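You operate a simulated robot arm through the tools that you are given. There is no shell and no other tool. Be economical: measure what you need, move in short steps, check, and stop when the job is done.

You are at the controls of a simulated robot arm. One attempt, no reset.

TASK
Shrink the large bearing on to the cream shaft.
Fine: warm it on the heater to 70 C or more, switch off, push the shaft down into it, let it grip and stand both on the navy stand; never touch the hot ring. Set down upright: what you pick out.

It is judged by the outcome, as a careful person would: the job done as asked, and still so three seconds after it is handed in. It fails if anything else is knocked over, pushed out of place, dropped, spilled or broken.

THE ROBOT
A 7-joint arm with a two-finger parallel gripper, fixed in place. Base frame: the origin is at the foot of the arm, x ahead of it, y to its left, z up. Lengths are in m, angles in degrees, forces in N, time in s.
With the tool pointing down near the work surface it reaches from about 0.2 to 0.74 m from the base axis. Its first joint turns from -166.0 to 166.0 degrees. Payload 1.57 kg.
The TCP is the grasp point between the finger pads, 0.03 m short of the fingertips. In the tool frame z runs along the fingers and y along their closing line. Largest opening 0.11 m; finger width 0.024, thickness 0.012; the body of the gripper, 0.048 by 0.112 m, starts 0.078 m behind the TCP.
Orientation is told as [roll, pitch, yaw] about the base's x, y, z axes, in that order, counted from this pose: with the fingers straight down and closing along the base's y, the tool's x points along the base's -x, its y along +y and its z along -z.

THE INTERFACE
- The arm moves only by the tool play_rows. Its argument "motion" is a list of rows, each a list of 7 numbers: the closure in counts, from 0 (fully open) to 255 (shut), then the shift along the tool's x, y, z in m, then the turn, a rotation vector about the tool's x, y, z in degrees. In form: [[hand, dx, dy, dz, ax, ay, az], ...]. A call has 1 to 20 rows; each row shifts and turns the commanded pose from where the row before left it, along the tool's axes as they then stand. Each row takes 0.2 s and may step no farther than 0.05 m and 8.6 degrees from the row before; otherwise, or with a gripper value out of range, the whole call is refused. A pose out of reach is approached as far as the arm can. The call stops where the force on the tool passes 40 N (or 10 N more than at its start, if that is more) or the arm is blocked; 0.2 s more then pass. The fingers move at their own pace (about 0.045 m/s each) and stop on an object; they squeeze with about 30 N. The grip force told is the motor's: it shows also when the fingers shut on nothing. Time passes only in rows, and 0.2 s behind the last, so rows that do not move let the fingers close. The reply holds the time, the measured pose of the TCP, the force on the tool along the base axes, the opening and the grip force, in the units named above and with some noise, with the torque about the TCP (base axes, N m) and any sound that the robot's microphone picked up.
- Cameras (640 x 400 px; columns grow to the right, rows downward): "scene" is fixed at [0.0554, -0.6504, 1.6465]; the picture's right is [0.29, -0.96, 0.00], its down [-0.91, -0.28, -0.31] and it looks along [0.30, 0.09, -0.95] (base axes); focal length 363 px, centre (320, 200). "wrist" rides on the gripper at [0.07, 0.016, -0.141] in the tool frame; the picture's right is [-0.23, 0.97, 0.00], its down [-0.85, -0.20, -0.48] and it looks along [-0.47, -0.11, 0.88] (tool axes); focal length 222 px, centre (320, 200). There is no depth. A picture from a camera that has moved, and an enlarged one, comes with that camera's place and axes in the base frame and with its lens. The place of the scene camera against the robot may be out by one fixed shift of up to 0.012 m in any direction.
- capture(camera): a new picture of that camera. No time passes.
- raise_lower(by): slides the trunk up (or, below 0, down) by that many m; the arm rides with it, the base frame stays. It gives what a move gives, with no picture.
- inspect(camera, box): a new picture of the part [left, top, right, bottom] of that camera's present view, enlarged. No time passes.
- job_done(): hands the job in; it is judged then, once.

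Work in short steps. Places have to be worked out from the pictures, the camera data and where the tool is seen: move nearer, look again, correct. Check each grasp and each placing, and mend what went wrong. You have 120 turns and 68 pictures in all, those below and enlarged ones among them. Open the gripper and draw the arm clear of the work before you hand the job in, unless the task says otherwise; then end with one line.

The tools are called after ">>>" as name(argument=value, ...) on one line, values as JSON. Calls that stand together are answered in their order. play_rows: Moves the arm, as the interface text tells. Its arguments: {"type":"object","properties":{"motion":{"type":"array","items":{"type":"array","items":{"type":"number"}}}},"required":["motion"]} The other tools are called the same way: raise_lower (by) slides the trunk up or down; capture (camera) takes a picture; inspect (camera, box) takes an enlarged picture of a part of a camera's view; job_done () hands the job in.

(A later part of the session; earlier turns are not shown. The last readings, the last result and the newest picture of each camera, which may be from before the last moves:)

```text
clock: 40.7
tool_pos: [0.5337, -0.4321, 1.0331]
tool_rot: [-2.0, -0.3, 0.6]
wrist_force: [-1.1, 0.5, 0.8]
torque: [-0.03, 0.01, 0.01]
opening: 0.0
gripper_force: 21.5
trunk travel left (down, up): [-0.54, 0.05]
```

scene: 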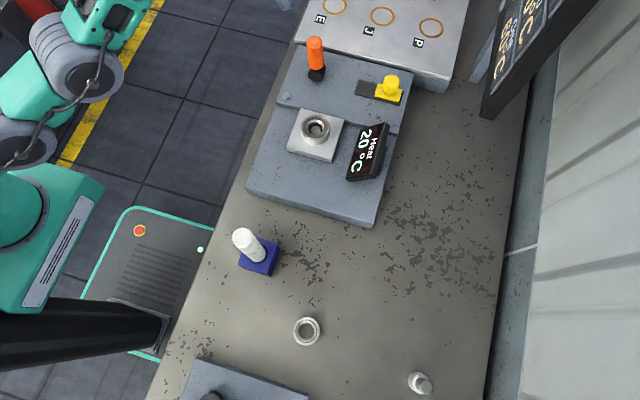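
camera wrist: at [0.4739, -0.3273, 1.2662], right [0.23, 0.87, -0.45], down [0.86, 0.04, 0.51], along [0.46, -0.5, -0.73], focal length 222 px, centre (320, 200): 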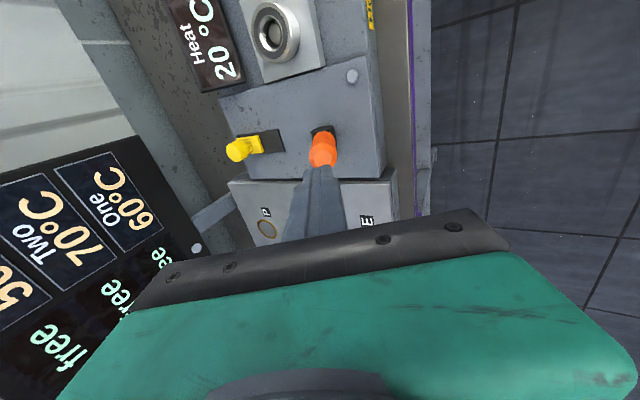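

Reached without trouble. Now I'll push toward -y along the handle's lower part.

>>> play_rows(motion=[[255, 0, -0.015, 0, 0, 0, 0], [255, 0, -0.015, 0, 0, 0, 0], [255, 0, -0.01, 0, 0, 0, 0], [255, 0, -0.01, 0, 0, 0, 0], [255, 0, -0.008, 0, 0, 0, 0], [255, 0, 0, 0, 0, 0, 0]])

>>> inspect(camera="scene", box=[240, 0, 440, 190])

```text
clock: 41.9
tool_pos: [0.5353, -0.4776, 1.0361]
tool_rot: [-1.8, 0.1, 1.2]
wrist_force: [4.3, 35.6, 8.3]
torque: [0.97, -0.26, 0.44]
opening: 0.0003
gripper_force: 21.4
trunk travel left (down, up): [-0.54, 0.05]
stopped in row 6: the force on the tool passed its limit at 43 N (the readings are from after the stop); the commanded pose is now the measured one
```

```text
2.11 times, centred on (340, 95) of scene
camera zoom: at [0.0554, -0.6504, 1.6465], right [0.29, -0.96, 0.0], down [-0.91, -0.28, -0.31], along [0.3, 0.09, -0.95], focal length 764 px, centre (278, 421)
```

zoom: 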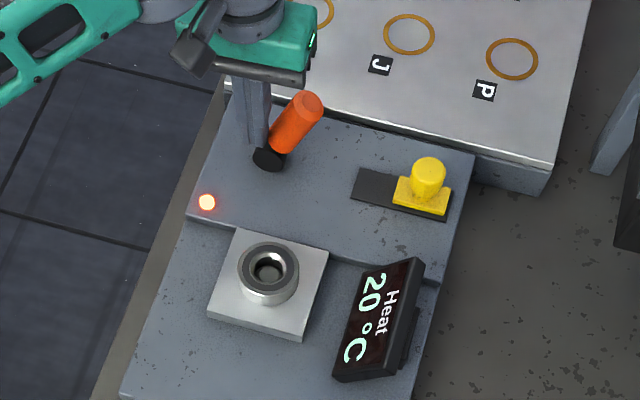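

The lamp is lit red: heater on. I'll back off, rise, and pre-open the fingers above the lever so I can later straddle it to switch off.

>>> play_rows(motion=[[255, 0, 0.03, 0, 0, 0, 0], [255, 0, 0, -0.04, 0, 0, 0], [45, 0, 0, -0.03, 0, 0, 0], [45, 0, -0.02, 0, 0, 0, 0], [45, 0, -0.02, 0, 0, 0, 0], [45, 0, -0.017, 0, 0, 0, 0], [45, 0, 0, 0, 0, 0, 0], [45, 0, 0, 0, 0, 0, 0]])

>>> inspect(camera="scene", box=[240, 0, 440, 190])

```text
clock: 43.7
tool_pos: [0.5169, -0.4736, 1.0939]
tool_rot: [-1.6, 0.1, 0.9]
wrist_force: [-0.5, 0.3, 0.2]
torque: [-0.03, -0.01, -0.01]
opening: 0.0907
gripper_force: 0.1
out of reach, approached as far as the arm can: row 4, 5, 6
trunk travel left (down, up): [-0.54, 0.05]
```

```text
2.11 times, centred on (340, 95) of scene
camera zoom: at [0.0554, -0.6504, 1.6465], right [0.29, -0.96, 0.0], down [-0.91, -0.28, -0.31], along [0.3, 0.09, -0.95], focal length 764 px, centre (278, 421)
```

zoom: 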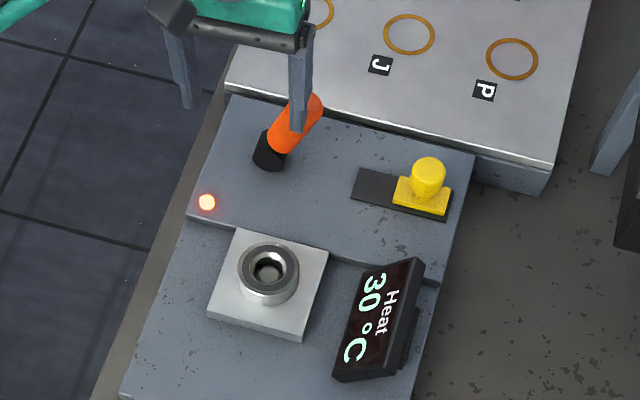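

Heating is quick (30 °C after ~2 s). I'll move in a little, descend with open fingers, then slide in +x so the lever sits between them.

>>> play_rows(motion=[[0, 0.035, 0, 0, 0, 0, 0], [0, 0, 0, 0, 0, 0, 0], [0, 0, 0, 0.03, 0, 0, 0], [0, 0, 0, 0.03, 0, 0, 0], [0, 0, 0, 0, 0, 0, 0]])

```text
clock: 44.9
tool_pos: [0.4805, -0.4773, 1.0334]
tool_rot: [-1.6, -0.1, 0.9]
wrist_force: [0.2, 0.1, 0.7]
torque: [-0.04, -0.02, 0.01]
opening: 0.1101
gripper_force: 0.0
trunk travel left (down, up): [-0.54, 0.05]
```

Now I'll shift 1 cm to -y and slide +x to straddle the handle.

>>> play_rows(motion=[[0, 0, -0.01, 0, 0, 0, 0], [0, -0.025, 0, 0, 0, 0, 0], [0, -0.03, 0, 0, 0, 0, 0], [0, 0, 0, 0, 0, 0, 0]])

>>> inspect(camera="scene", box=[240, 0, 440, 190])

```text
clock: 45.9
tool_pos: [0.5354, -0.4825, 1.034]
tool_rot: [-1.5, 0.0, 0.9]
wrist_force: [0.1, 0.0, -0.8]
torque: [0.0, -0.03, -0.01]
opening: 0.1102
gripper_force: 0.1
out of reach, approached as far as the arm can: row 3
trunk travel left (down, up): [-0.54, 0.05]
```

```text
2.11 times, centred on (340, 95) of scene
camera zoom: at [0.0554, -0.6504, 1.6465], right [0.29, -0.96, 0.0], down [-0.91, -0.28, -0.31], along [0.3, 0.09, -0.95], focal length 764 px, centre (278, 421)
```

zoom: 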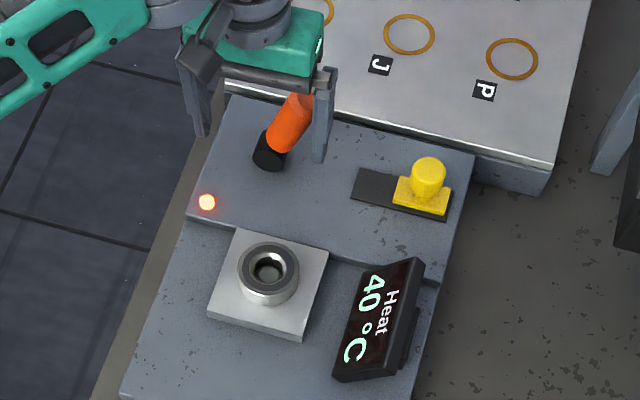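

The lever is straddled and the display reads 40 °C. I'll wait here while it heats.

>>> play_rows(motion=[[0, 0, 0, 0, 0, 0, 0], [0, 0, 0, 0, 0, 0, 0], [0, 0, 0, 0, 0, 0, 0], [0, 0, 0, 0, 0, 0, 0], [0, 0, 0, 0, 0, 0, 0], [0, 0, 0, 0, 0, 0, 0], [0, 0, 0, 0, 0, 0, 0], [0, 0, 0, 0, 0, 0, 0], [0, 0, 0, 0, 0, 0, 0], [0, 0, 0, 0, 0, 0, 0], [0, 0, 0, 0, 0, 0, 0], [0, 0, 0, 0, 0, 0, 0], [0, 0, 0, 0, 0, 0, 0], [0, 0, 0, 0, 0, 0, 0], [0, 0, 0, 0, 0, 0, 0], [0, 0, 0, 0, 0, 0, 0], [0, 0, 0, 0, 0, 0, 0], [0, 0, 0, 0, 0, 0, 0], [0, 0, 0, 0, 0, 0, 0], [0, 0, 0, 0, 0, 0, 0]])

>>> play_rows(motion=[[0, 0, 0, 0, 0, 0, 0], [0, 0, 0, 0, 0, 0, 0], [0, 0, 0, 0, 0, 0, 0], [0, 0, 0, 0, 0, 0, 0], [0, 0, 0, 0, 0, 0, 0], [0, 0, 0, 0, 0, 0, 0], [0, 0, 0, 0, 0, 0, 0], [0, 0, 0, 0, 0, 0, 0], [0, 0, 0, 0, 0, 0, 0], [0, 0, 0, 0, 0, 0, 0], [0, 0, 0, 0, 0, 0, 0], [0, 0, 0, 0, 0, 0, 0], [0, 0, 0, 0, 0, 0, 0], [0, 0, 0, 0, 0, 0, 0], [0, 0, 0, 0, 0, 0, 0], [0, 0, 0, 0, 0, 0, 0], [0, 0, 0, 0, 0, 0, 0], [0, 0, 0, 0, 0, 0, 0], [0, 0, 0, 0, 0, 0, 0], [0, 0, 0, 0, 0, 0, 0]])

>>> inspect(camera="scene", box=[240, 0, 440, 190])

```text
clock: 50.1
tool_pos: [0.5347, -0.4835, 1.0345]
tool_rot: [-1.7, -0.1, 0.9]
wrist_force: [-0.1, 0.5, -0.3]
torque: [-0.01, 0.02, -0.02]
opening: 0.1098
gripper_force: 0.1
trunk travel left (down, up): [-0.54, 0.05]
```

```text
clock: 54.3
tool_pos: [0.5348, -0.4835, 1.0333]
tool_rot: [-1.7, 0.0, 0.8]
wrist_force: [-0.3, -0.4, -1.1]
torque: [-0.01, 0.02, 0.02]
opening: 0.1099
gripper_force: 0.0
trunk travel left (down, up): [-0.54, 0.05]
```

```text
2.11 times, centred on (340, 95) of scene
camera zoom: at [0.0554, -0.6504, 1.6465], right [0.29, -0.96, 0.0], down [-0.91, -0.28, -0.31], along [0.3, 0.09, -0.95], focal length 764 px, centre (278, 421)
```

zoom: 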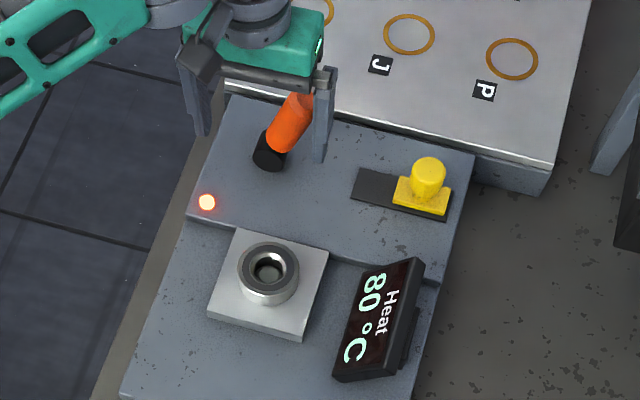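

80 °C and rising ~4.8 °C/s. I'll allow a margin for the shaft fetch with another 4 s, then push the lever back.

>>> play_rows(motion=[[0, 0, 0, 0, 0, 0, 0], [0, 0, 0, 0, 0, 0, 0], [0, 0, 0, 0, 0, 0, 0], [0, 0, 0, 0, 0, 0, 0], [0, 0, 0, 0, 0, 0, 0], [0, 0, 0, 0, 0, 0, 0], [0, 0, 0, 0, 0, 0, 0], [0, 0, 0, 0, 0, 0, 0], [0, 0, 0, 0, 0, 0, 0], [0, 0, 0, 0, 0, 0, 0], [0, 0, 0, 0, 0, 0, 0], [0, 0, 0, 0, 0, 0, 0], [0, 0, 0, 0, 0, 0, 0], [0, 0, 0, 0, 0, 0, 0], [0, 0, 0, 0, 0, 0, 0], [0, 0, 0, 0, 0, 0, 0], [0, 0, 0, 0, 0, 0, 0], [0, 0, 0, 0, 0, 0, 0], [0, 0, 0, 0, 0, 0, 0], [0, 0, 0, 0, 0, 0, 0]])

>>> play_rows(motion=[[0, 0, 0.02, 0, 0, 0, 0], [0, 0, 0.02, 0, 0, 0, 0], [0, 0, 0.02, 0, 0, 0, 0], [0, 0, 0.015, 0, 0, 0, 0], [0, 0, 0.01, 0, 0, 0, 0], [0, 0, 0, 0, 0, 0, 0]])

>>> inspect(camera="scene", box=[240, 0, 440, 190])

```text
clock: 58.5
tool_pos: [0.5353, -0.4835, 1.0348]
tool_rot: [-1.7, -0.1, 0.8]
wrist_force: [-0.1, 0.8, -0.9]
torque: [-0.01, 0.02, -0.02]
opening: 0.1101
gripper_force: 0.0
trunk travel left (down, up): [-0.54, 0.05]
```

```text
clock: 59.3
tool_pos: [0.534, -0.4368, 1.0365]
tool_rot: [-2.0, -0.8, 0.1]
wrist_force: [-1.5, -25.2, -3.8]
torque: [-0.49, 0.0, -0.35]
opening: 0.1101
gripper_force: 0.2
trunk travel left (down, up): [-0.54, 0.05]
stopped in row 3: the force on the tool passed its limit at 46 N (the readings are from after the stop); the commanded pose is now the measured one
```

```text
2.11 times, centred on (340, 95) of scene
camera zoom: at [0.0554, -0.6504, 1.6465], right [0.29, -0.96, 0.0], down [-0.91, -0.28, -0.31], along [0.3, 0.09, -0.95], focal length 764 px, centre (278, 421)
```

zoom: 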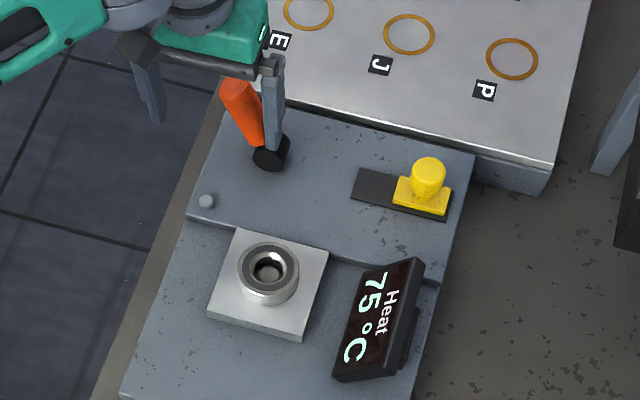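

Lamp off, display 75 °C. I'll leave the lever, rise, and head quickly to the shaft.

>>> play_rows(motion=[[0, 0, -0.008, 0, 0, 0, 0], [0, 0.035, 0, 0, 1.5, 0, 0], [0, 0.035, 0, 0, 0, 0, 0], [0, 0, 0, -0.045, 0, 0, 0], [0, 0, 0, -0.045, 0, 0, 0], [0, 0.03, 0, -0.035, 0, 0, 0], [0, 0.045, 0, -0.02, 0, 0, 0], [0, 0.045, 0, -0.02, 0, 0, 0], [0, 0.048, 0, 0, 0, 0, 0], [0, 0.048, 0, 0, 0, 0, 0], [0, 0.048, 0, 0, 0, 0, 0], [0, 0.048, 0, 0, 0, 0, 0], [0, 0.04, -0.02, 0, 0, 0, 0], [0, 0, 0, 0, 0, 0, 0]])

>>> capture(camera="wrist")

>>> capture(camera="scene")

```text
clock: 62.3
tool_pos: [0.1116, -0.4542, 1.1995]
tool_rot: [-3.5, -0.7, 0.4]
wrist_force: [0.2, 0.1, -0.9]
torque: [0.01, -0.05, -0.01]
opening: 0.11
gripper_force: 0.1
trunk travel left (down, up): [-0.54, 0.05]
```

```text
25 pictures are left
camera wrist: at [0.0395, -0.4289, 1.339], right [0.22, 0.97, -0.06], down [0.85, -0.16, 0.5], along [0.48, -0.16, -0.86], focal length 222 px, centre (320, 200)
```

wrist: 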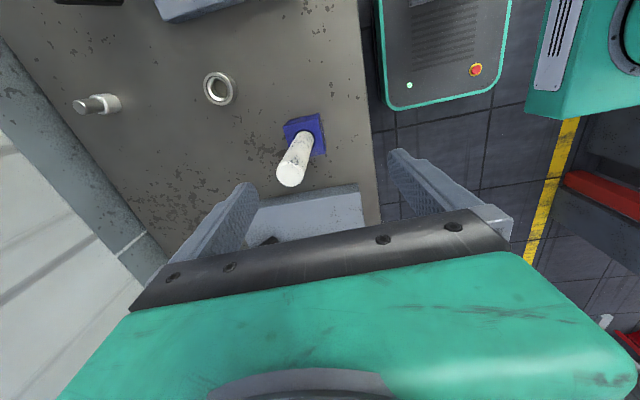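

```text
24 pictures are left
```

scene: 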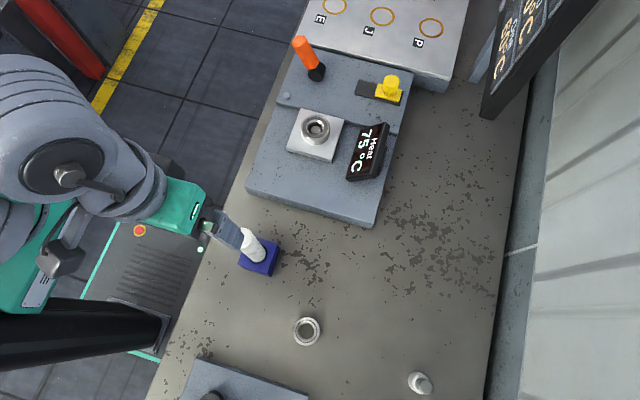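

Display still reads 75 °C, so cooling is slow. The shaft is at about (0.136,-0.502) with its top at ≈1.097. I'll raise the trunk for reach, level the roll and line up above it.

>>> raise_lower(by=0.05)

>>> play_rows(motion=[[0, 0, 0, 0, -3.5, 0.7, 0], [0, -0.0245, -0.024, 0, 0, 0, 0], [0, 0, -0.024, 0.03, 0, 0, 0], [0, 0, 0, 0.04, 0, 0, 0], [0, 0, 0, 0.03, 0, 0, 0], [0, 0, 0, 0, 0, 0, 0]])

>>> capture(camera="wrist")

```text
clock: 63.2
tool_pos: [0.1121, -0.4544, 1.2495]
tool_rot: [-3.7, -0.8, 0.4]
wrist_force: [0.0, -0.5, -0.7]
torque: [-0.03, 0.0, 0.0]
opening: 0.1099
gripper_force: 0.1
trunk travel left (down, up): [-0.59, 0.0]
```

```text
clock: 64.6
tool_pos: [0.1381, -0.5023, 1.1505]
tool_rot: [-0.2, 0.0, 0.4]
wrist_force: [-0.3, 0.2, 0.4]
torque: [0.01, 0.01, -0.01]
opening: 0.1098
gripper_force: 0.0
trunk travel left (down, up): [-0.59, 0.0]
```

```text
23 pictures are left
camera wrist: at [0.0674, -0.4859, 1.292], right [0.22, 0.98, 0.0], down [0.86, -0.19, 0.48], along [0.47, -0.11, -0.88], focal length 222 px, centre (320, 200)
```

wrist: 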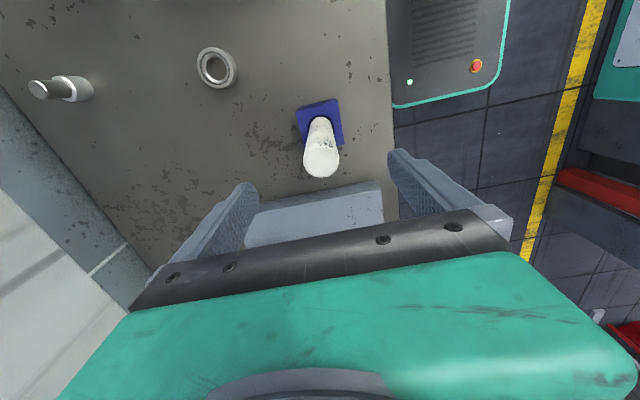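

The shaft is centred at ≈(0.134,-0.500). I'll descend to z 1.042 and grip.

>>> play_rows(motion=[[0, 0.004, 0.002, 0.03, 0, 0, 0], [0, 0, 0, 0.04, 0, 0, 0], [0, 0, 0, 0.038, 0, 0, 0], [255, 0, 0, 0, 0, 0, 0], [255, 0, 0, 0, 0, 0, 0], [255, 0, 0, 0, 0, 0, 0], [255, 0, 0, 0, 0, 0, 0], [255, 0, 0, 0, 0, 0, 0]])

>>> inspect(camera="scene", box=[180, 200, 320, 300])

```text
clock: 66.4
tool_pos: [0.1351, -0.5149, 1.0828]
tool_rot: [0.9, -0.1, 0.5]
wrist_force: [-0.3, 5.3, 0.6]
torque: [0.73, 0.01, -0.03]
opening: 0.0371
gripper_force: 19.4
out of reach, approached as far as the arm can: row 2, 3
trunk travel left (down, up): [-0.59, 0.0]
```

```text
4.00 times, centred on (250, 250) of scene
camera zoom: at [0.0554, -0.6504, 1.6465], right [0.29, -0.96, 0.0], down [-0.91, -0.28, -0.31], along [0.3, 0.09, -0.95], focal length 1451 px, centre (600, 0)
```

zoom: 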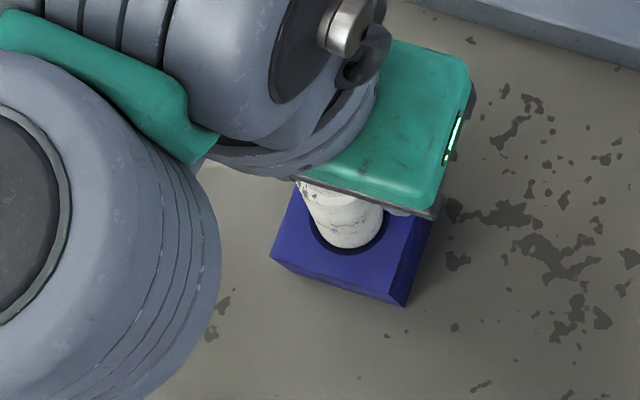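

The high trunk made this pose unreachable and the TCP drifted in y. I'll open, re-centre, and lower the trunk instead.

>>> play_rows(motion=[[0, 0, 0, 0, 0, 0, 0], [0, 0, 0, 0, 0, 0, 0], [0, 0, 0, 0, 0, 0, 0], [0, 0, 0, 0, 0, 0, 0]])

>>> raise_lower(by=-0.04)

>>> capture(camera="wrist")

```text
clock: 67.4
tool_pos: [0.1366, -0.5157, 1.0829]
tool_rot: [1.1, -0.1, 0.4]
wrist_force: [-0.7, -0.2, -0.6]
torque: [-0.02, 0.0, 0.0]
opening: 0.1102
gripper_force: 0.1
trunk travel left (down, up): [-0.59, 0.0]
```

```text
clock: 68.3
tool_pos: [0.1364, -0.5163, 1.0426]
tool_rot: [0.9, -0.1, 0.4]
wrist_force: [0.1, -0.6, 0.6]
torque: [0.01, 0.01, -0.03]
opening: 0.11
gripper_force: 0.2
trunk travel left (down, up): [-0.55, 0.04]
```

```text
21 pictures are left
camera wrist: at [0.0653, -0.5014, 1.1844], right [0.22, 0.98, 0.02], down [0.86, -0.2, 0.48], along [0.47, -0.09, -0.88], focal length 222 px, centre (320, 200)
```

wrist: 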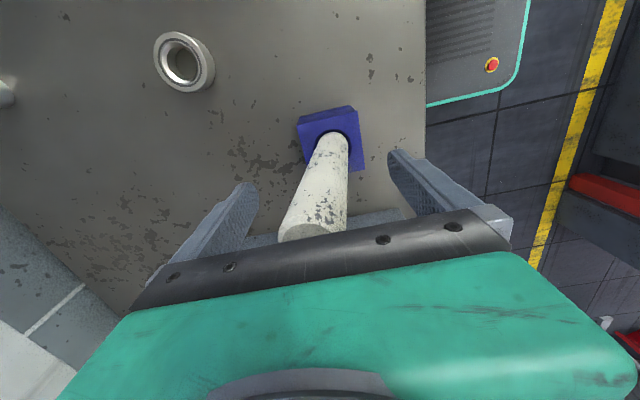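

The shaft seems to have been nudged toward -y in its loose hole. I'll re-centre at y≈-0.503 with the roll corrected, then close; the parallel pads will straighten it.

>>> play_rows(motion=[[0, 0.002, 0.006, 0, 0.9, 0, 0], [0, 0, 0.007, 0, 0, 0, 0], [0, 0, 0, 0, 0, 0, 0], [150, 0, 0, 0, 0, 0, 0], [150, 0, 0, 0, 0, 0, 0], [150, 0, 0, 0, 0, 0, 0], [255, 0, 0, 0, 0, 0, 0], [255, 0, 0, 0, 0, 0, 0], [255, 0, 0, 0, 0, 0, 0]])

>>> capture(camera="wrist")

>>> capture(camera="scene")

```text
clock: 70.3
tool_pos: [0.1349, -0.5038, 1.0513]
tool_rot: [0.5, 0.0, 0.5]
wrist_force: [-0.3, 14.3, 2.2]
torque: [1.78, 0.08, -0.04]
opening: 0.0336
gripper_force: 26.9
out of reach, approached as far as the arm can: row 1
trunk travel left (down, up): [-0.55, 0.04]
```

```text
20 pictures are left
camera wrist: at [0.0636, -0.4881, 1.1927], right [0.22, 0.98, 0.01], down [0.86, -0.2, 0.48], along [0.47, -0.1, -0.88], focal length 222 px, centre (320, 200)
```

wrist: 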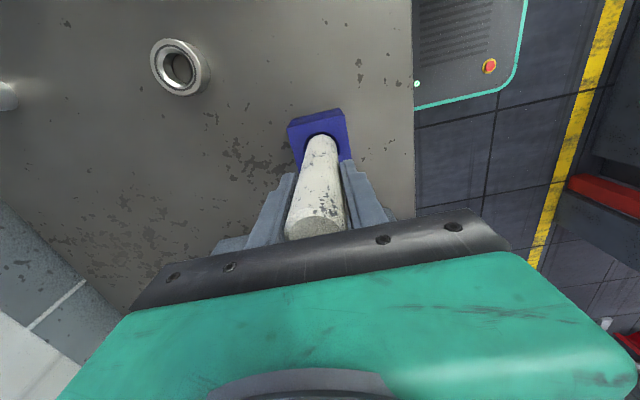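

```text
19 pictures are left
```

scene: 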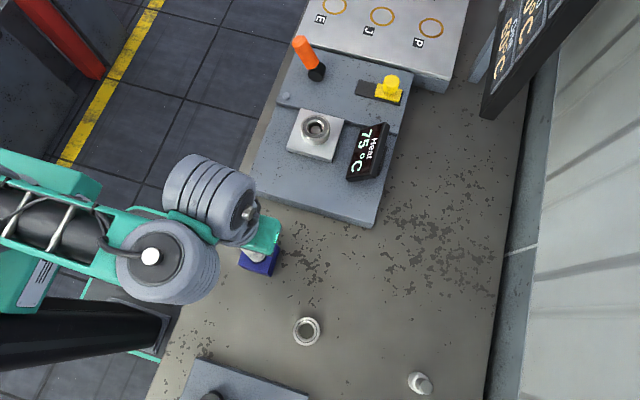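

The grip is on (0.0336 m), but the hole edge pushes the shaft +y with 14 N. I'll relieve it by shifting +y a few mm.

>>> play_rows(motion=[[255, 0, 0.004, 0, 0, 0, 0], [255, 0, 0.004, 0, 0, 0, 0], [255, 0, 0, 0, 0, 0, 0]])

```text
clock: 71.1
tool_pos: [0.1346, -0.4983, 1.0528]
tool_rot: [0.4, -0.2, 0.4]
wrist_force: [0.1, -4.1, -3.0]
torque: [-0.29, -0.08, 0.01]
opening: 0.0317
gripper_force: 30.6
out of reach, approached as far as the arm can: row 1
trunk travel left (down, up): [-0.55, 0.04]
```

The shaft is now aligned and firmly held (0.0317 m). I'll lift it straight out.

>>> play_rows(motion=[[255, 0, 0.001, -0.015, 0, 0, 0], [255, 0, 0, -0.02, 0, 0, 0], [255, 0, 0, -0.03, 0, 0, 0], [255, 0, 0, -0.04, 0, 0, 0], [255, 0, 0, -0.04, 0, 0, 0], [255, 0, 0, 0, 0, 0, 0]])

>>> capture(camera="scene")

```text
clock: 72.5
tool_pos: [0.1323, -0.4964, 1.1944]
tool_rot: [0.3, -0.1, 0.4]
wrist_force: [0.4, -0.3, -5.5]
torque: [0.01, -0.02, -0.01]
opening: 0.0317
gripper_force: 30.6
trunk travel left (down, up): [-0.55, 0.04]
```

```text
18 pictures are left
```

scene: 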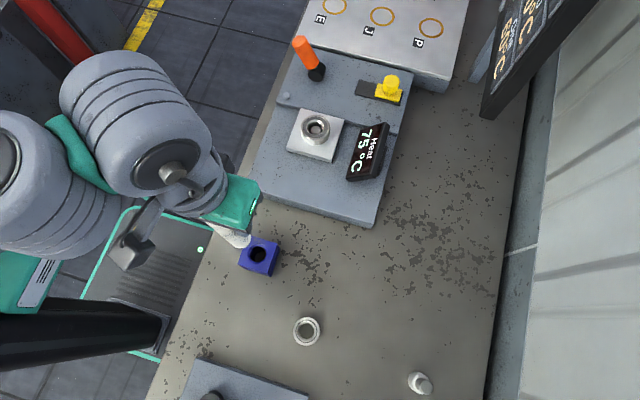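

The shaft is free (5.5 N) and the stand hasn't moved. I'll raise the trunk for reach, then travel toward the heater with the shaft bottom above everything.

>>> raise_lower(by=0.04)

>>> play_rows(motion=[[255, -0.04, 0.015, 0.01, 0, 0, 0], [255, -0.045, 0.01, 0.01, 0, 0, 0], [255, -0.045, 0, 0.01, 0, 0, 0], [255, -0.045, 0, 0.01, 0, 0, 0], [255, -0.045, -0.01, 0.01, 0, 0, 0], [255, -0.035, -0.02, 0, 0, 0, 0], [255, 0, 0, 0, 0, 0, 0]])

>>> inspect(camera="scene", box=[200, 60, 400, 190])

```text
clock: 73.3
tool_pos: [0.1332, -0.4974, 1.2347]
tool_rot: [0.1, -0.1, 0.5]
wrist_force: [-0.6, 1.0, -5.0]
torque: [0.02, -0.06, 0.0]
opening: 0.0317
gripper_force: 29.8
trunk travel left (down, up): [-0.59, 0.0]
```

```text
clock: 74.9
tool_pos: [0.387, -0.5019, 1.1843]
tool_rot: [0.1, -0.1, 0.4]
wrist_force: [-0.5, -0.2, -6.1]
torque: [-0.05, -0.02, 0.0]
opening: 0.0317
gripper_force: 29.8
trunk travel left (down, up): [-0.59, 0.0]
```

```text
3.08 times, centred on (300, 125) of scene
camera zoom: at [0.0554, -0.6504, 1.6465], right [0.29, -0.96, 0.0], down [-0.91, -0.28, -0.31], along [0.3, 0.09, -0.95], focal length 1116 px, centre (382, 431)
```

zoom: 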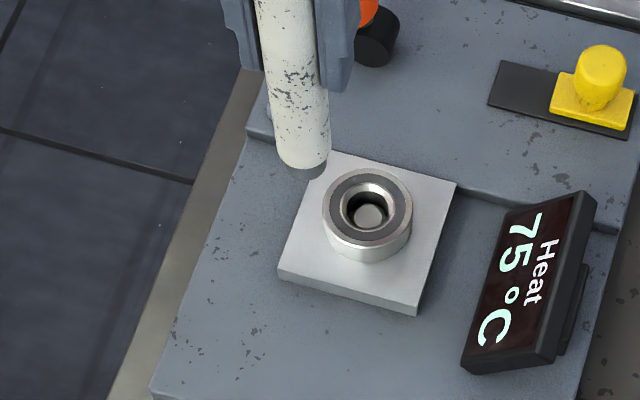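

The shaft has a narrower dark stub at its bottom, ideal for the bore. I'll move above the ring and lower until the stub is ≈2 cm above it, then compare.

>>> play_rows(motion=[[255, -0.013, -0.015, 0.01, 0, 0, 0], [255, -0.013, -0.014, 0.02, 0, 0, 0], [255, 0, 0, 0.02, 0, 0, 0], [255, 0, 0, 0, 0, 0, 0], [255, 0, 0, 0, 0, 0, 0]])

>>> inspect(camera="scene", box=[270, 90, 370, 170])

>>> inspect(camera="wrist", box=[240, 60, 400, 200])

```text
clock: 76.1
tool_pos: [0.415, -0.5303, 1.1345]
tool_rot: [0.1, -0.1, 0.5]
wrist_force: [0.7, 0.3, -4.9]
torque: [-0.06, 0.01, -0.02]
opening: 0.0316
gripper_force: 29.7
trunk travel left (down, up): [-0.59, 0.0]
```

```text
5.00 times, centred on (320, 130) of scene
camera zoom: at [0.0554, -0.6504, 1.6465], right [0.29, -0.96, 0.0], down [-0.91, -0.28, -0.31], along [0.3, 0.09, -0.95], focal length 1814 px, centre (320, 550)
```

zoom: 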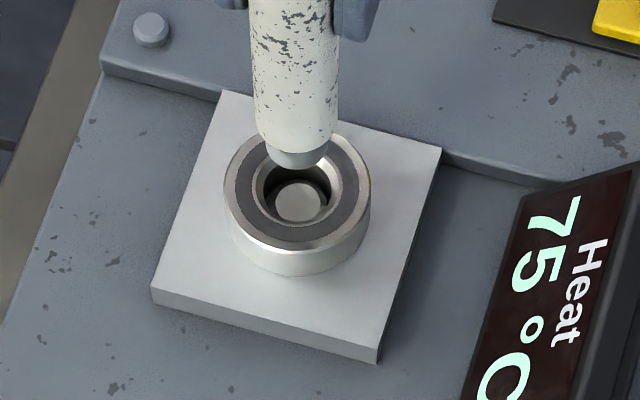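

```text
2.86 times, centred on (320, 130) of wrist
camera zoom: at [0.3438, -0.5139, 1.2764], right [0.22, 0.98, 0.0], down [0.86, -0.19, 0.48], along [0.47, -0.1, -0.88], focal length 635 px, centre (320, 400)
```

zoom: 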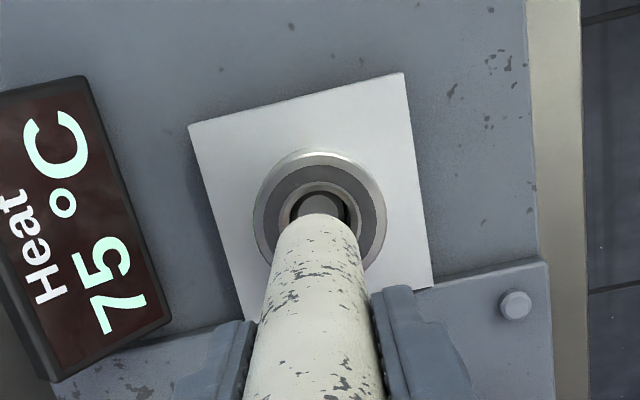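

Combining both views, the shaft axis is about 5 mm too far in +x and ~1 mm in -y. I'll correct and lower to just above the bore.

>>> play_rows(motion=[[255, 0.005, 0.001, 0, 0, 0, 0], [255, 0, 0, 0.008, 0, 0, 0], [255, 0, 0, 0.008, 0, 0, 0], [255, 0, 0, 0, 0, 0, 0]])

>>> inspect(camera="scene", box=[280, 95, 360, 159])

```text
clock: 77.1
tool_pos: [0.4099, -0.5273, 1.1186]
tool_rot: [0.1, -0.2, 0.4]
wrist_force: [0.4, 0.1, -4.7]
torque: [-0.01, -0.01, 0.02]
opening: 0.0315
gripper_force: 30.1
trunk travel left (down, up): [-0.59, 0.0]
```

```text
6.25 times, centred on (320, 127) of scene
camera zoom: at [0.0554, -0.6504, 1.6465], right [0.29, -0.96, 0.0], down [-0.91, -0.28, -0.31], along [0.3, 0.09, -0.95], focal length 2267 px, centre (320, 656)
```

zoom: 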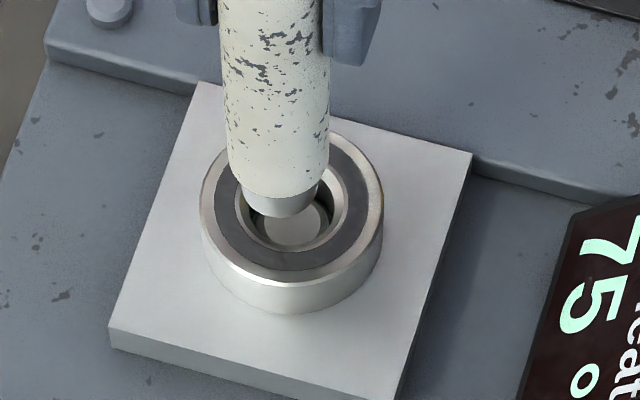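

The x is right now, but the stub sits ~3.5 mm too far in +y. I'll correct and lower gently into the bore.

>>> play_rows(motion=[[255, 0, -0.0035, 0, 0, 0, 0], [255, 0, 0, 0.003, 0, 0, 0], [255, 0, 0, 0.003, 0, 0, 0], [255, 0, 0, 0.003, 0, 0, 0], [255, 0, 0, 0, 0, 0, 0]])

>>> inspect(camera="scene", box=[280, 95, 360, 159])

```text
clock: 78.3
tool_pos: [0.4093, -0.5315, 1.1104]
tool_rot: [0.1, -0.1, 0.4]
wrist_force: [0.5, -1.0, -5.8]
torque: [-0.01, -0.02, -0.02]
opening: 0.0316
gripper_force: 30.2
trunk travel left (down, up): [-0.59, 0.0]
```

```text
6.25 times, centred on (320, 127) of scene
camera zoom: at [0.0554, -0.6504, 1.6465], right [0.29, -0.96, 0.0], down [-0.91, -0.28, -0.31], along [0.3, 0.09, -0.95], focal length 2267 px, centre (320, 656)
```

zoom: 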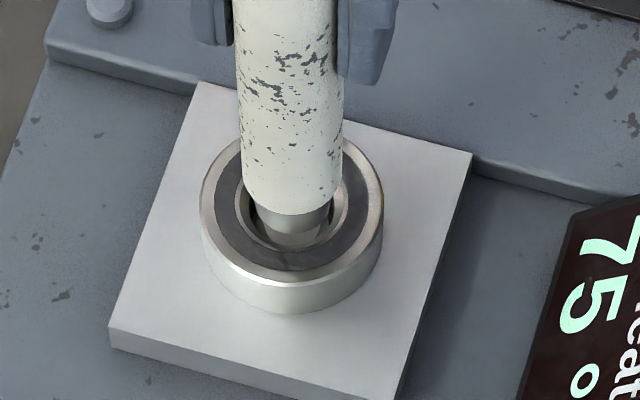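

Stub is centred in the bore. I'll continue lowering in small steps with force watch.

>>> play_rows(motion=[[255, 0, 0, 0.003, 0, 0, 0], [255, 0, 0, 0.003, 0, 0, 0], [255, 0, 0, 0.003, 0, 0, 0], [255, 0, 0, 0, 0, 0, 0]])

```text
clock: 79.3
tool_pos: [0.4104, -0.5313, 1.1011]
tool_rot: [0.0, 0.0, 0.3]
wrist_force: [0.1, -0.9, -5.0]
torque: [0.05, -0.02, 0.02]
opening: 0.0317
gripper_force: 30.0
trunk travel left (down, up): [-0.59, 0.0]
```

No resistance yet, so I'll continue.

>>> play_rows(motion=[[255, 0, 0, 0.003, 0, 0, 0], [255, 0, 0, 0.003, 0, 0, 0], [255, 0, 0, 0.003, 0, 0, 0], [255, 0, 0, 0.003, 0, 0, 0], [255, 0, 0, 0, 0, 0, 0]])

>>> inspect(camera="scene", box=[280, 95, 360, 159])

```text
clock: 80.5
tool_pos: [0.4107, -0.5302, 1.0892]
tool_rot: [0.1, -0.2, 0.5]
wrist_force: [1.0, 1.5, -4.5]
torque: [0.22, -0.16, -0.01]
opening: 0.0315
gripper_force: 29.9
trunk travel left (down, up): [-0.59, 0.0]
```

```text
6.25 times, centred on (320, 127) of scene
camera zoom: at [0.0554, -0.6504, 1.6465], right [0.29, -0.96, 0.0], down [-0.91, -0.28, -0.31], along [0.3, 0.09, -0.95], focal length 2267 px, centre (320, 656)
```

zoom: 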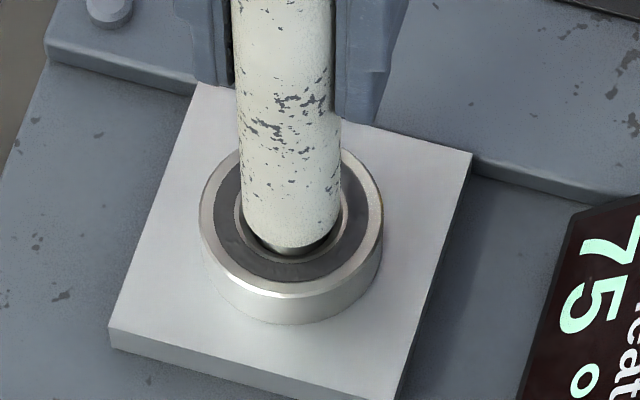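

The ring settled slightly (fully seated on the pin), and the cream section is at the bore mouth. I'll push further.

>>> play_rows(motion=[[255, 0, 0, 0.003, 0, 0, 0], [255, 0, 0, 0.003, 0, 0, 0], [255, 0, 0, 0.003, 0, 0, 0], [255, 0, 0, 0, 0, 0, 0]])

```text
clock: 81.5
tool_pos: [0.412, -0.532, 1.08]
tool_rot: [0.1, -0.1, 0.5]
wrist_force: [-0.2, 0.4, -4.5]
torque: [0.06, -0.02, -0.01]
opening: 0.0315
gripper_force: 29.8
trunk travel left (down, up): [-0.59, 0.0]
```

>>> play_rows(motion=[[255, 0, 0, 0.003, 0, 0, 0], [255, 0, 0, 0.003, 0, 0, 0], [255, 0, 0, 0.003, 0, 0, 0], [255, 0, 0, 0.003, 0, 0, 0], [255, 0, 0, 0, 0, 0, 0]])

>>> inspect(camera="scene", box=[280, 95, 360, 159])

```text
clock: 82.7
tool_pos: [0.4082, -0.531, 1.0696]
tool_rot: [-0.2, -0.2, 0.4]
wrist_force: [4.4, 1.9, 24.3]
torque: [0.22, -0.06, -0.02]
opening: 0.032
gripper_force: 30.3
trunk travel left (down, up): [-0.59, 0.0]
```

```text
6.25 times, centred on (320, 127) of scene
camera zoom: at [0.0554, -0.6504, 1.6465], right [0.29, -0.96, 0.0], down [-0.91, -0.28, -0.31], along [0.3, 0.09, -0.95], focal length 2267 px, centre (320, 656)
```

zoom: 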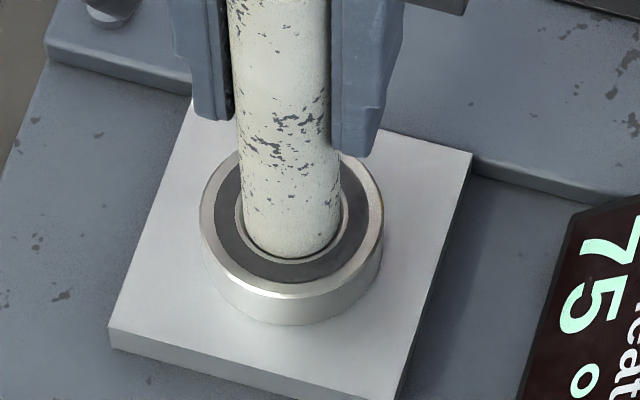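

24 N resistance and the cream shoulder is down at the inner race. I'll press 2 mm more to confirm it's bottomed.

>>> play_rows(motion=[[255, 0, 0, 0.002, 0, 0, 0], [255, 0, 0, 0, 0, 0, 0], [255, 0, 0, 0, 0, 0, 0]])

```text
clock: 83.5
tool_pos: [0.4083, -0.5303, 1.0683]
tool_rot: [-0.1, -0.3, 0.5]
wrist_force: [0.5, -2.9, 23.7]
torque: [-0.38, 0.19, 0.01]
opening: 0.0315
gripper_force: 30.0
trunk travel left (down, up): [-0.59, 0.0]
```

It still yields slightly at the same force, so I'll press further.

>>> play_rows(motion=[[255, 0, 0, 0.002, 0, 0, 0], [255, 0, 0, 0.002, 0, 0, 0], [255, 0, 0, 0, 0, 0, 0]])

```text
clock: 84.3
tool_pos: [0.409, -0.531, 1.0646]
tool_rot: [-0.1, -0.3, 0.3]
wrist_force: [-1.7, -5.5, 25.2]
torque: [-0.58, 0.18, -0.02]
opening: 0.0317
gripper_force: 29.6
trunk travel left (down, up): [-0.59, 0.0]
```

>>> play_rows(motion=[[255, 0, 0, 0.002, 0, 0, 0], [255, 0, 0, 0.002, 0, 0, 0], [255, 0, 0, 0.002, 0, 0, 0], [255, 0, 0, 0, 0, 0, 0]])

>>> inspect(camera="scene", box=[280, 95, 360, 159])

```text
clock: 85.3
tool_pos: [0.4083, -0.5299, 1.0585]
tool_rot: [0.0, -0.2, 0.4]
wrist_force: [-1.4, -7.2, 25.2]
torque: [-0.88, 0.07, -0.07]
opening: 0.0312
gripper_force: 30.4
trunk travel left (down, up): [-0.59, 0.0]
```

```text
6.25 times, centred on (320, 127) of scene
camera zoom: at [0.0554, -0.6504, 1.6465], right [0.29, -0.96, 0.0], down [-0.91, -0.28, -0.31], along [0.3, 0.09, -0.95], focal length 2267 px, centre (320, 656)
```

zoom: 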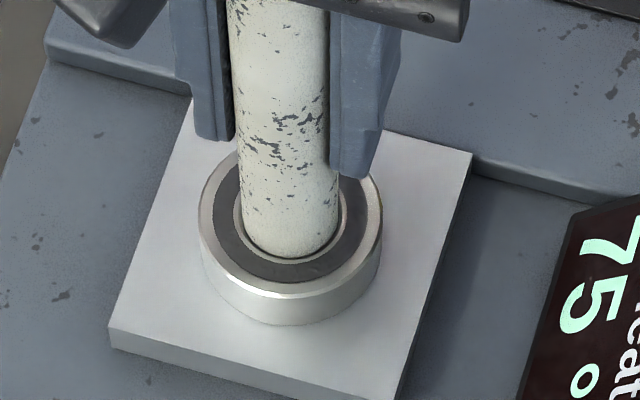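

The speckles show that the shaft stopped at the bottom while the fingers slipped down, so it's fully seated. I'll relax the push and wait for the ring to grip.

>>> play_rows(motion=[[255, 0, 0, -0.003, 0, 0, 0], [255, 0, 0, 0, 0, 0, 0], [255, 0, 0, 0, 0, 0, 0], [255, 0, 0, 0, 0, 0, 0], [255, 0, 0, 0, 0, 0, 0], [255, 0, 0, 0, 0, 0, 0], [255, 0, 0, 0, 0, 0, 0], [255, 0, 0, 0, 0, 0, 0], [255, 0, 0, 0, 0, 0, 0], [255, 0, 0, 0, 0, 0, 0], [255, 0, 0, 0, 0, 0, 0], [255, 0, 0, 0, 0, 0, 0], [255, 0, 0, 0, 0, 0, 0], [255, 0, 0, 0, 0, 0, 0], [255, 0, 0, 0, 0, 0, 0], [255, 0, 0, 0, 0, 0, 0], [255, 0, 0, 0, 0, 0, 0], [255, 0, 0, 0, 0, 0, 0], [255, 0, 0, 0, 0, 0, 0], [255, 0, 0, 0, 0, 0, 0]])

>>> play_rows(motion=[[255, 0, 0, 0, 0, 0, 0], [255, 0, 0, 0, 0, 0, 0], [255, 0, 0, 0, 0, 0, 0], [255, 0, 0, 0, 0, 0, 0], [255, 0, 0, 0, 0, 0, 0], [255, 0, 0, 0, 0, 0, 0], [255, 0, 0, 0, 0, 0, 0], [255, 0, 0, 0, 0, 0, 0], [255, 0, 0, 0, 0, 0, 0], [255, 0, 0, 0, 0, 0, 0], [255, 0, 0, 0, 0, 0, 0], [255, 0, 0, 0, 0, 0, 0], [255, 0, 0, 0, 0, 0, 0], [255, 0, 0, 0, 0, 0, 0], [255, 0, 0, 0, 0, 0, 0], [255, 0, 0, 0, 0, 0, 0], [255, 0, 0, 0, 0, 0, 0], [255, 0, 0, 0, 0, 0, 0], [255, 0, 0, 0, 0, 0, 0], [255, 0, 0, 0, 0, 0, 0]])

>>> play_rows(motion=[[255, 0, 0, 0, 0, 0, 0], [255, 0, 0, 0, 0, 0, 0], [255, 0, 0, 0, 0, 0, 0], [255, 0, 0, 0, 0, 0, 0], [255, 0, 0, 0, 0, 0, 0], [255, 0, 0, 0, 0, 0, 0], [255, 0, 0, 0, 0, 0, 0], [255, 0, 0, 0, 0, 0, 0], [255, 0, 0, 0, 0, 0, 0], [255, 0, 0, 0, 0, 0, 0], [255, 0, 0, 0, 0, 0, 0], [255, 0, 0, 0, 0, 0, 0], [255, 0, 0, 0, 0, 0, 0], [255, 0, 0, 0, 0, 0, 0], [255, 0, 0, 0, 0, 0, 0], [255, 0, 0, 0, 0, 0, 0], [255, 0, 0, 0, 0, 0, 0], [255, 0, 0, 0, 0, 0, 0], [255, 0, 0, 0, 0, 0, 0], [255, 0, 0, 0, 0, 0, 0]])

```text
clock: 89.5
tool_pos: [0.41, -0.5319, 1.0603]
tool_rot: [0.1, -0.1, 0.4]
wrist_force: [-0.3, 0.0, -6.5]
torque: [0.11, -0.02, -0.01]
opening: 0.0313
gripper_force: 30.6
trunk travel left (down, up): [-0.59, 0.0]
```

```text
clock: 93.7
tool_pos: [0.4098, -0.5314, 1.0596]
tool_rot: [0.2, 0.0, 0.4]
wrist_force: [-0.5, -0.3, -2.9]
torque: [-0.1, 0.08, 0.03]
opening: 0.0317
gripper_force: 30.8
trunk travel left (down, up): [-0.59, 0.0]
```

```text
clock: 97.9
tool_pos: [0.41, -0.5312, 1.0595]
tool_rot: [0.0, 0.0, 0.5]
wrist_force: [-0.4, -1.8, 0.9]
torque: [-0.28, 0.05, 0.01]
opening: 0.0317
gripper_force: 30.2
trunk travel left (down, up): [-0.59, 0.0]
```

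12 s have passed, and the load shift hints the ring is shrinking on. I'll lift gently 2.5 cm and look.

>>> play_rows(motion=[[255, 0, 0, -0.004, 0, 0, 0], [255, 0, 0, -0.006, 0, 0, 0], [255, 0, 0, -0.007, 0, 0, 0], [255, 0, 0, -0.008, 0, 0, 0], [255, 0, 0, 0, 0, 0, 0]])

>>> inspect(camera="scene", box=[270, 80, 370, 160])

```text
clock: 99.1
tool_pos: [0.4111, -0.5335, 1.084]
tool_rot: [0.0, -0.2, 0.4]
wrist_force: [-0.5, 0.0, -8.1]
torque: [-0.04, 0.0, 0.02]
opening: 0.0314
gripper_force: 30.2
trunk travel left (down, up): [-0.59, 0.0]
```

```text
5.00 times, centred on (320, 120) of scene
camera zoom: at [0.0554, -0.6504, 1.6465], right [0.29, -0.96, 0.0], down [-0.91, -0.28, -0.31], along [0.3, 0.09, -0.95], focal length 1814 px, centre (320, 600)
```

zoom: 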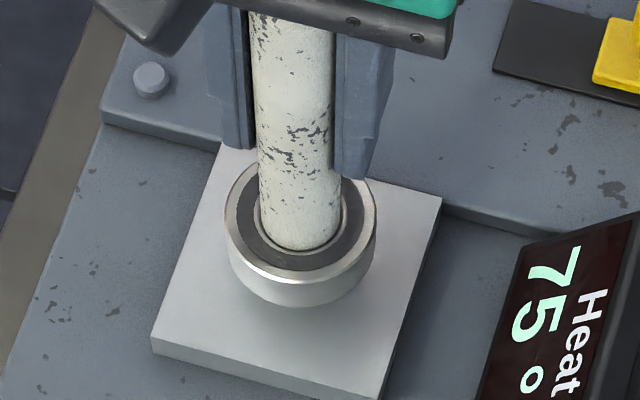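

Force went to -8.1 N and the ring came up with the shaft: it grips. I'll lift more and carry it back toward the stand.

>>> play_rows(motion=[[255, 0, 0, -0.03, 0, 0, 0], [255, 0, 0, -0.03, 0, 0, 0], [255, 0.03, 0.02, -0.02, 0, 0, 0], [255, 0.045, 0.01, -0.015, 0, 0, 0], [255, 0.045, 0.005, -0.01, 0, 0, 0], [255, 0.045, 0, 0, 0, 0, 0], [255, 0.045, 0, 0, 0, 0, 0], [255, 0.035, 0, 0, 0, 0, 0], [255, 0.03, 0, 0, 0, 0, 0], [255, 0, 0, 0, 0, 0, 0], [255, 0, 0, 0, 0, 0, 0]])

>>> raise_lower(by=-0.08)

>>> inspect(camera="scene", box=[190, 190, 330, 290])

```text
clock: 101.5
tool_pos: [0.1349, -0.4985, 1.1867]
tool_rot: [0.1, -0.1, 0.4]
wrist_force: [0.0, -0.1, -8.1]
torque: [-0.04, -0.02, 0.0]
opening: 0.0313
gripper_force: 30.6
trunk travel left (down, up): [-0.59, 0.0]
```

```text
clock: 102.7
tool_pos: [0.1355, -0.5001, 1.1079]
tool_rot: [0.0, -0.1, 0.3]
wrist_force: [-0.1, 0.8, -8.8]
torque: [0.04, -0.02, 0.01]
opening: 0.0314
gripper_force: 29.9
trunk travel left (down, up): [-0.51, 0.08]
```

```text
4.00 times, centred on (260, 240) of scene
camera zoom: at [0.0554, -0.6504, 1.6465], right [0.29, -0.96, 0.0], down [-0.91, -0.28, -0.31], along [0.3, 0.09, -0.95], focal length 1451 px, centre (560, 40)
```

zoom: 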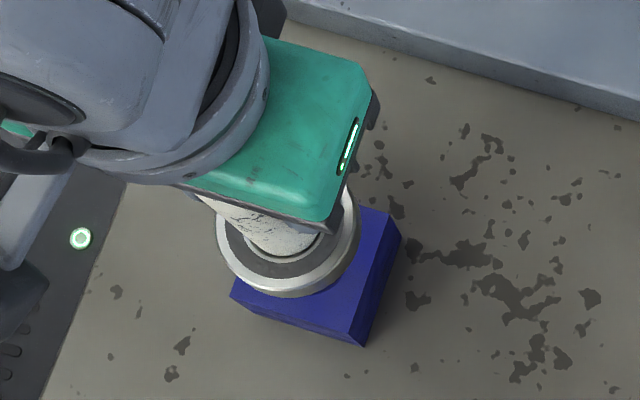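

The ring is gripped on the shaft, and the stand is unmoved below. The hole is wide (~0.04 m) and centred near (0.135,-0.498), so I'll lower in steps until contact.

>>> play_rows(motion=[[255, 0.0, 0.002, 0.015, 0, 0, 0], [255, 0, 0, 0.015, 0, 0, 0], [255, 0, 0, 0.01, 0, 0, 0], [255, 0, 0, 0, 0, 0, 0]])

>>> capture(camera="wrist")

```text
clock: 103.7
tool_pos: [0.1347, -0.4962, 1.0673]
tool_rot: [0.2, 0.0, 0.4]
wrist_force: [-0.4, 0.3, -8.4]
torque: [-0.06, -0.01, 0.02]
opening: 0.0319
gripper_force: 29.6
trunk travel left (down, up): [-0.51, 0.08]
```

```text
7 pictures are left
camera wrist: at [0.0648, -0.4795, 1.2085], right [0.22, 0.98, 0.0], down [0.86, -0.19, 0.48], along [0.47, -0.1, -0.88], focal length 222 px, centre (320, 200)
```

wrist: 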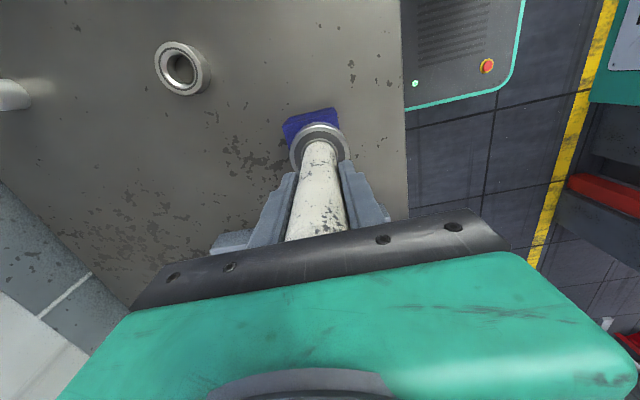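

From the stand's far edge I estimate its centre at ≈(0.132,-0.500). I'll shift slightly and lower further in small steps.

>>> play_rows(motion=[[255, 0.0025, -0.003, 0, 0, 0, 0], [255, 0, 0, 0.004, 0, 0, 0], [255, 0, 0, 0.004, 0, 0, 0], [255, 0, 0, 0.004, 0, 0, 0], [255, 0, 0, 0, 0, 0, 0]])

```text
clock: 104.9
tool_pos: [0.1318, -0.4991, 1.0608]
tool_rot: [-0.4, -0.2, 0.4]
wrist_force: [-0.3, -1.4, 25.4]
torque: [0.76, 0.03, 0.01]
opening: 0.0318
gripper_force: 30.2
trunk travel left (down, up): [-0.51, 0.08]
```

Contact at z≈1.061, about 2 cm higher than the seated height, so the stub is probably on the hole's rim. I'll ease up slightly and look.

>>> play_rows(motion=[[255, 0, 0, -0.006, 0, 0, 0], [255, 0, 0, 0, 0, 0, 0]])

>>> inspect(camera="wrist", box=[260, 90, 380, 170])

```text
clock: 105.5
tool_pos: [0.1309, -0.4988, 1.0587]
tool_rot: [0.2, -0.1, 0.4]
wrist_force: [1.8, -2.8, 3.1]
torque: [-0.66, -0.34, -0.02]
opening: 0.0316
gripper_force: 30.0
trunk travel left (down, up): [-0.51, 0.08]
```

```text
5.00 times, centred on (320, 130) of wrist
camera zoom: at [0.0615, -0.4829, 1.2006], right [0.22, 0.98, 0.0], down [0.86, -0.2, 0.48], along [0.47, -0.1, -0.88], focal length 1111 px, centre (320, 550)
```

zoom: 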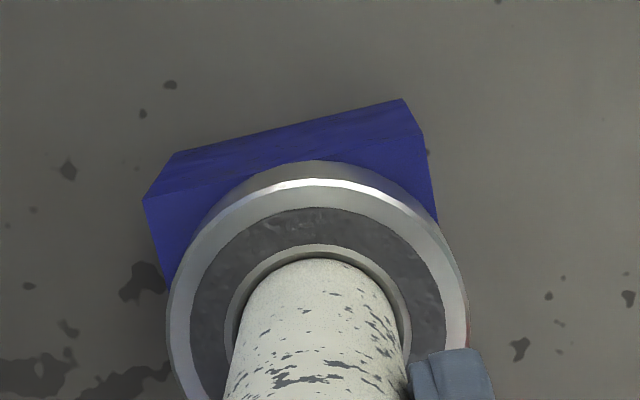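

The stand's top actually lies at z≈0.958 (block ≈0.06 tall, centred (0.130,-0.498)). The ring's underside at ≈0.96 is therefore resting on it with the stub in the hole. I'll open slightly first.

>>> play_rows(motion=[[165, 0, 0, 0, 0, 0, 0], [165, 0, 0, 0, 0, 0, 0], [165, 0, 0, 0, 0, 0, 0]])

>>> inspect(camera="wrist", box=[220, 90, 420, 230])

```text
clock: 106.3
tool_pos: [0.1326, -0.4991, 1.0616]
tool_rot: [0.1, -0.1, 0.4]
wrist_force: [0.7, 1.5, 1.0]
torque: [-0.01, -0.02, 0.02]
opening: 0.0387
gripper_force: 0.1
trunk travel left (down, up): [-0.51, 0.08]
```

```text
2.86 times, centred on (320, 160) of wrist
camera zoom: at [0.0611, -0.4827, 1.2021], right [0.22, 0.98, 0.0], down [0.86, -0.19, 0.48], along [0.47, -0.1, -0.88], focal length 635 px, centre (320, 314)
```

zoom: 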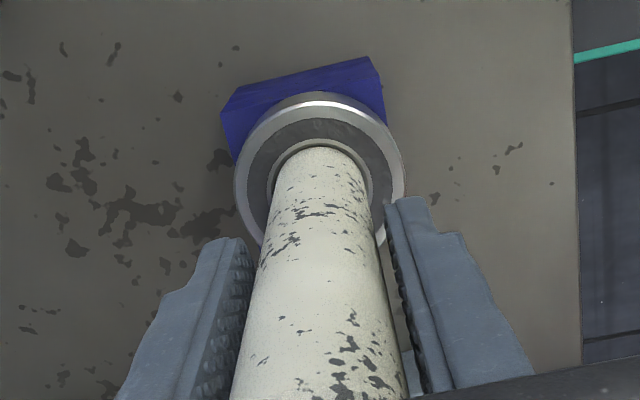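

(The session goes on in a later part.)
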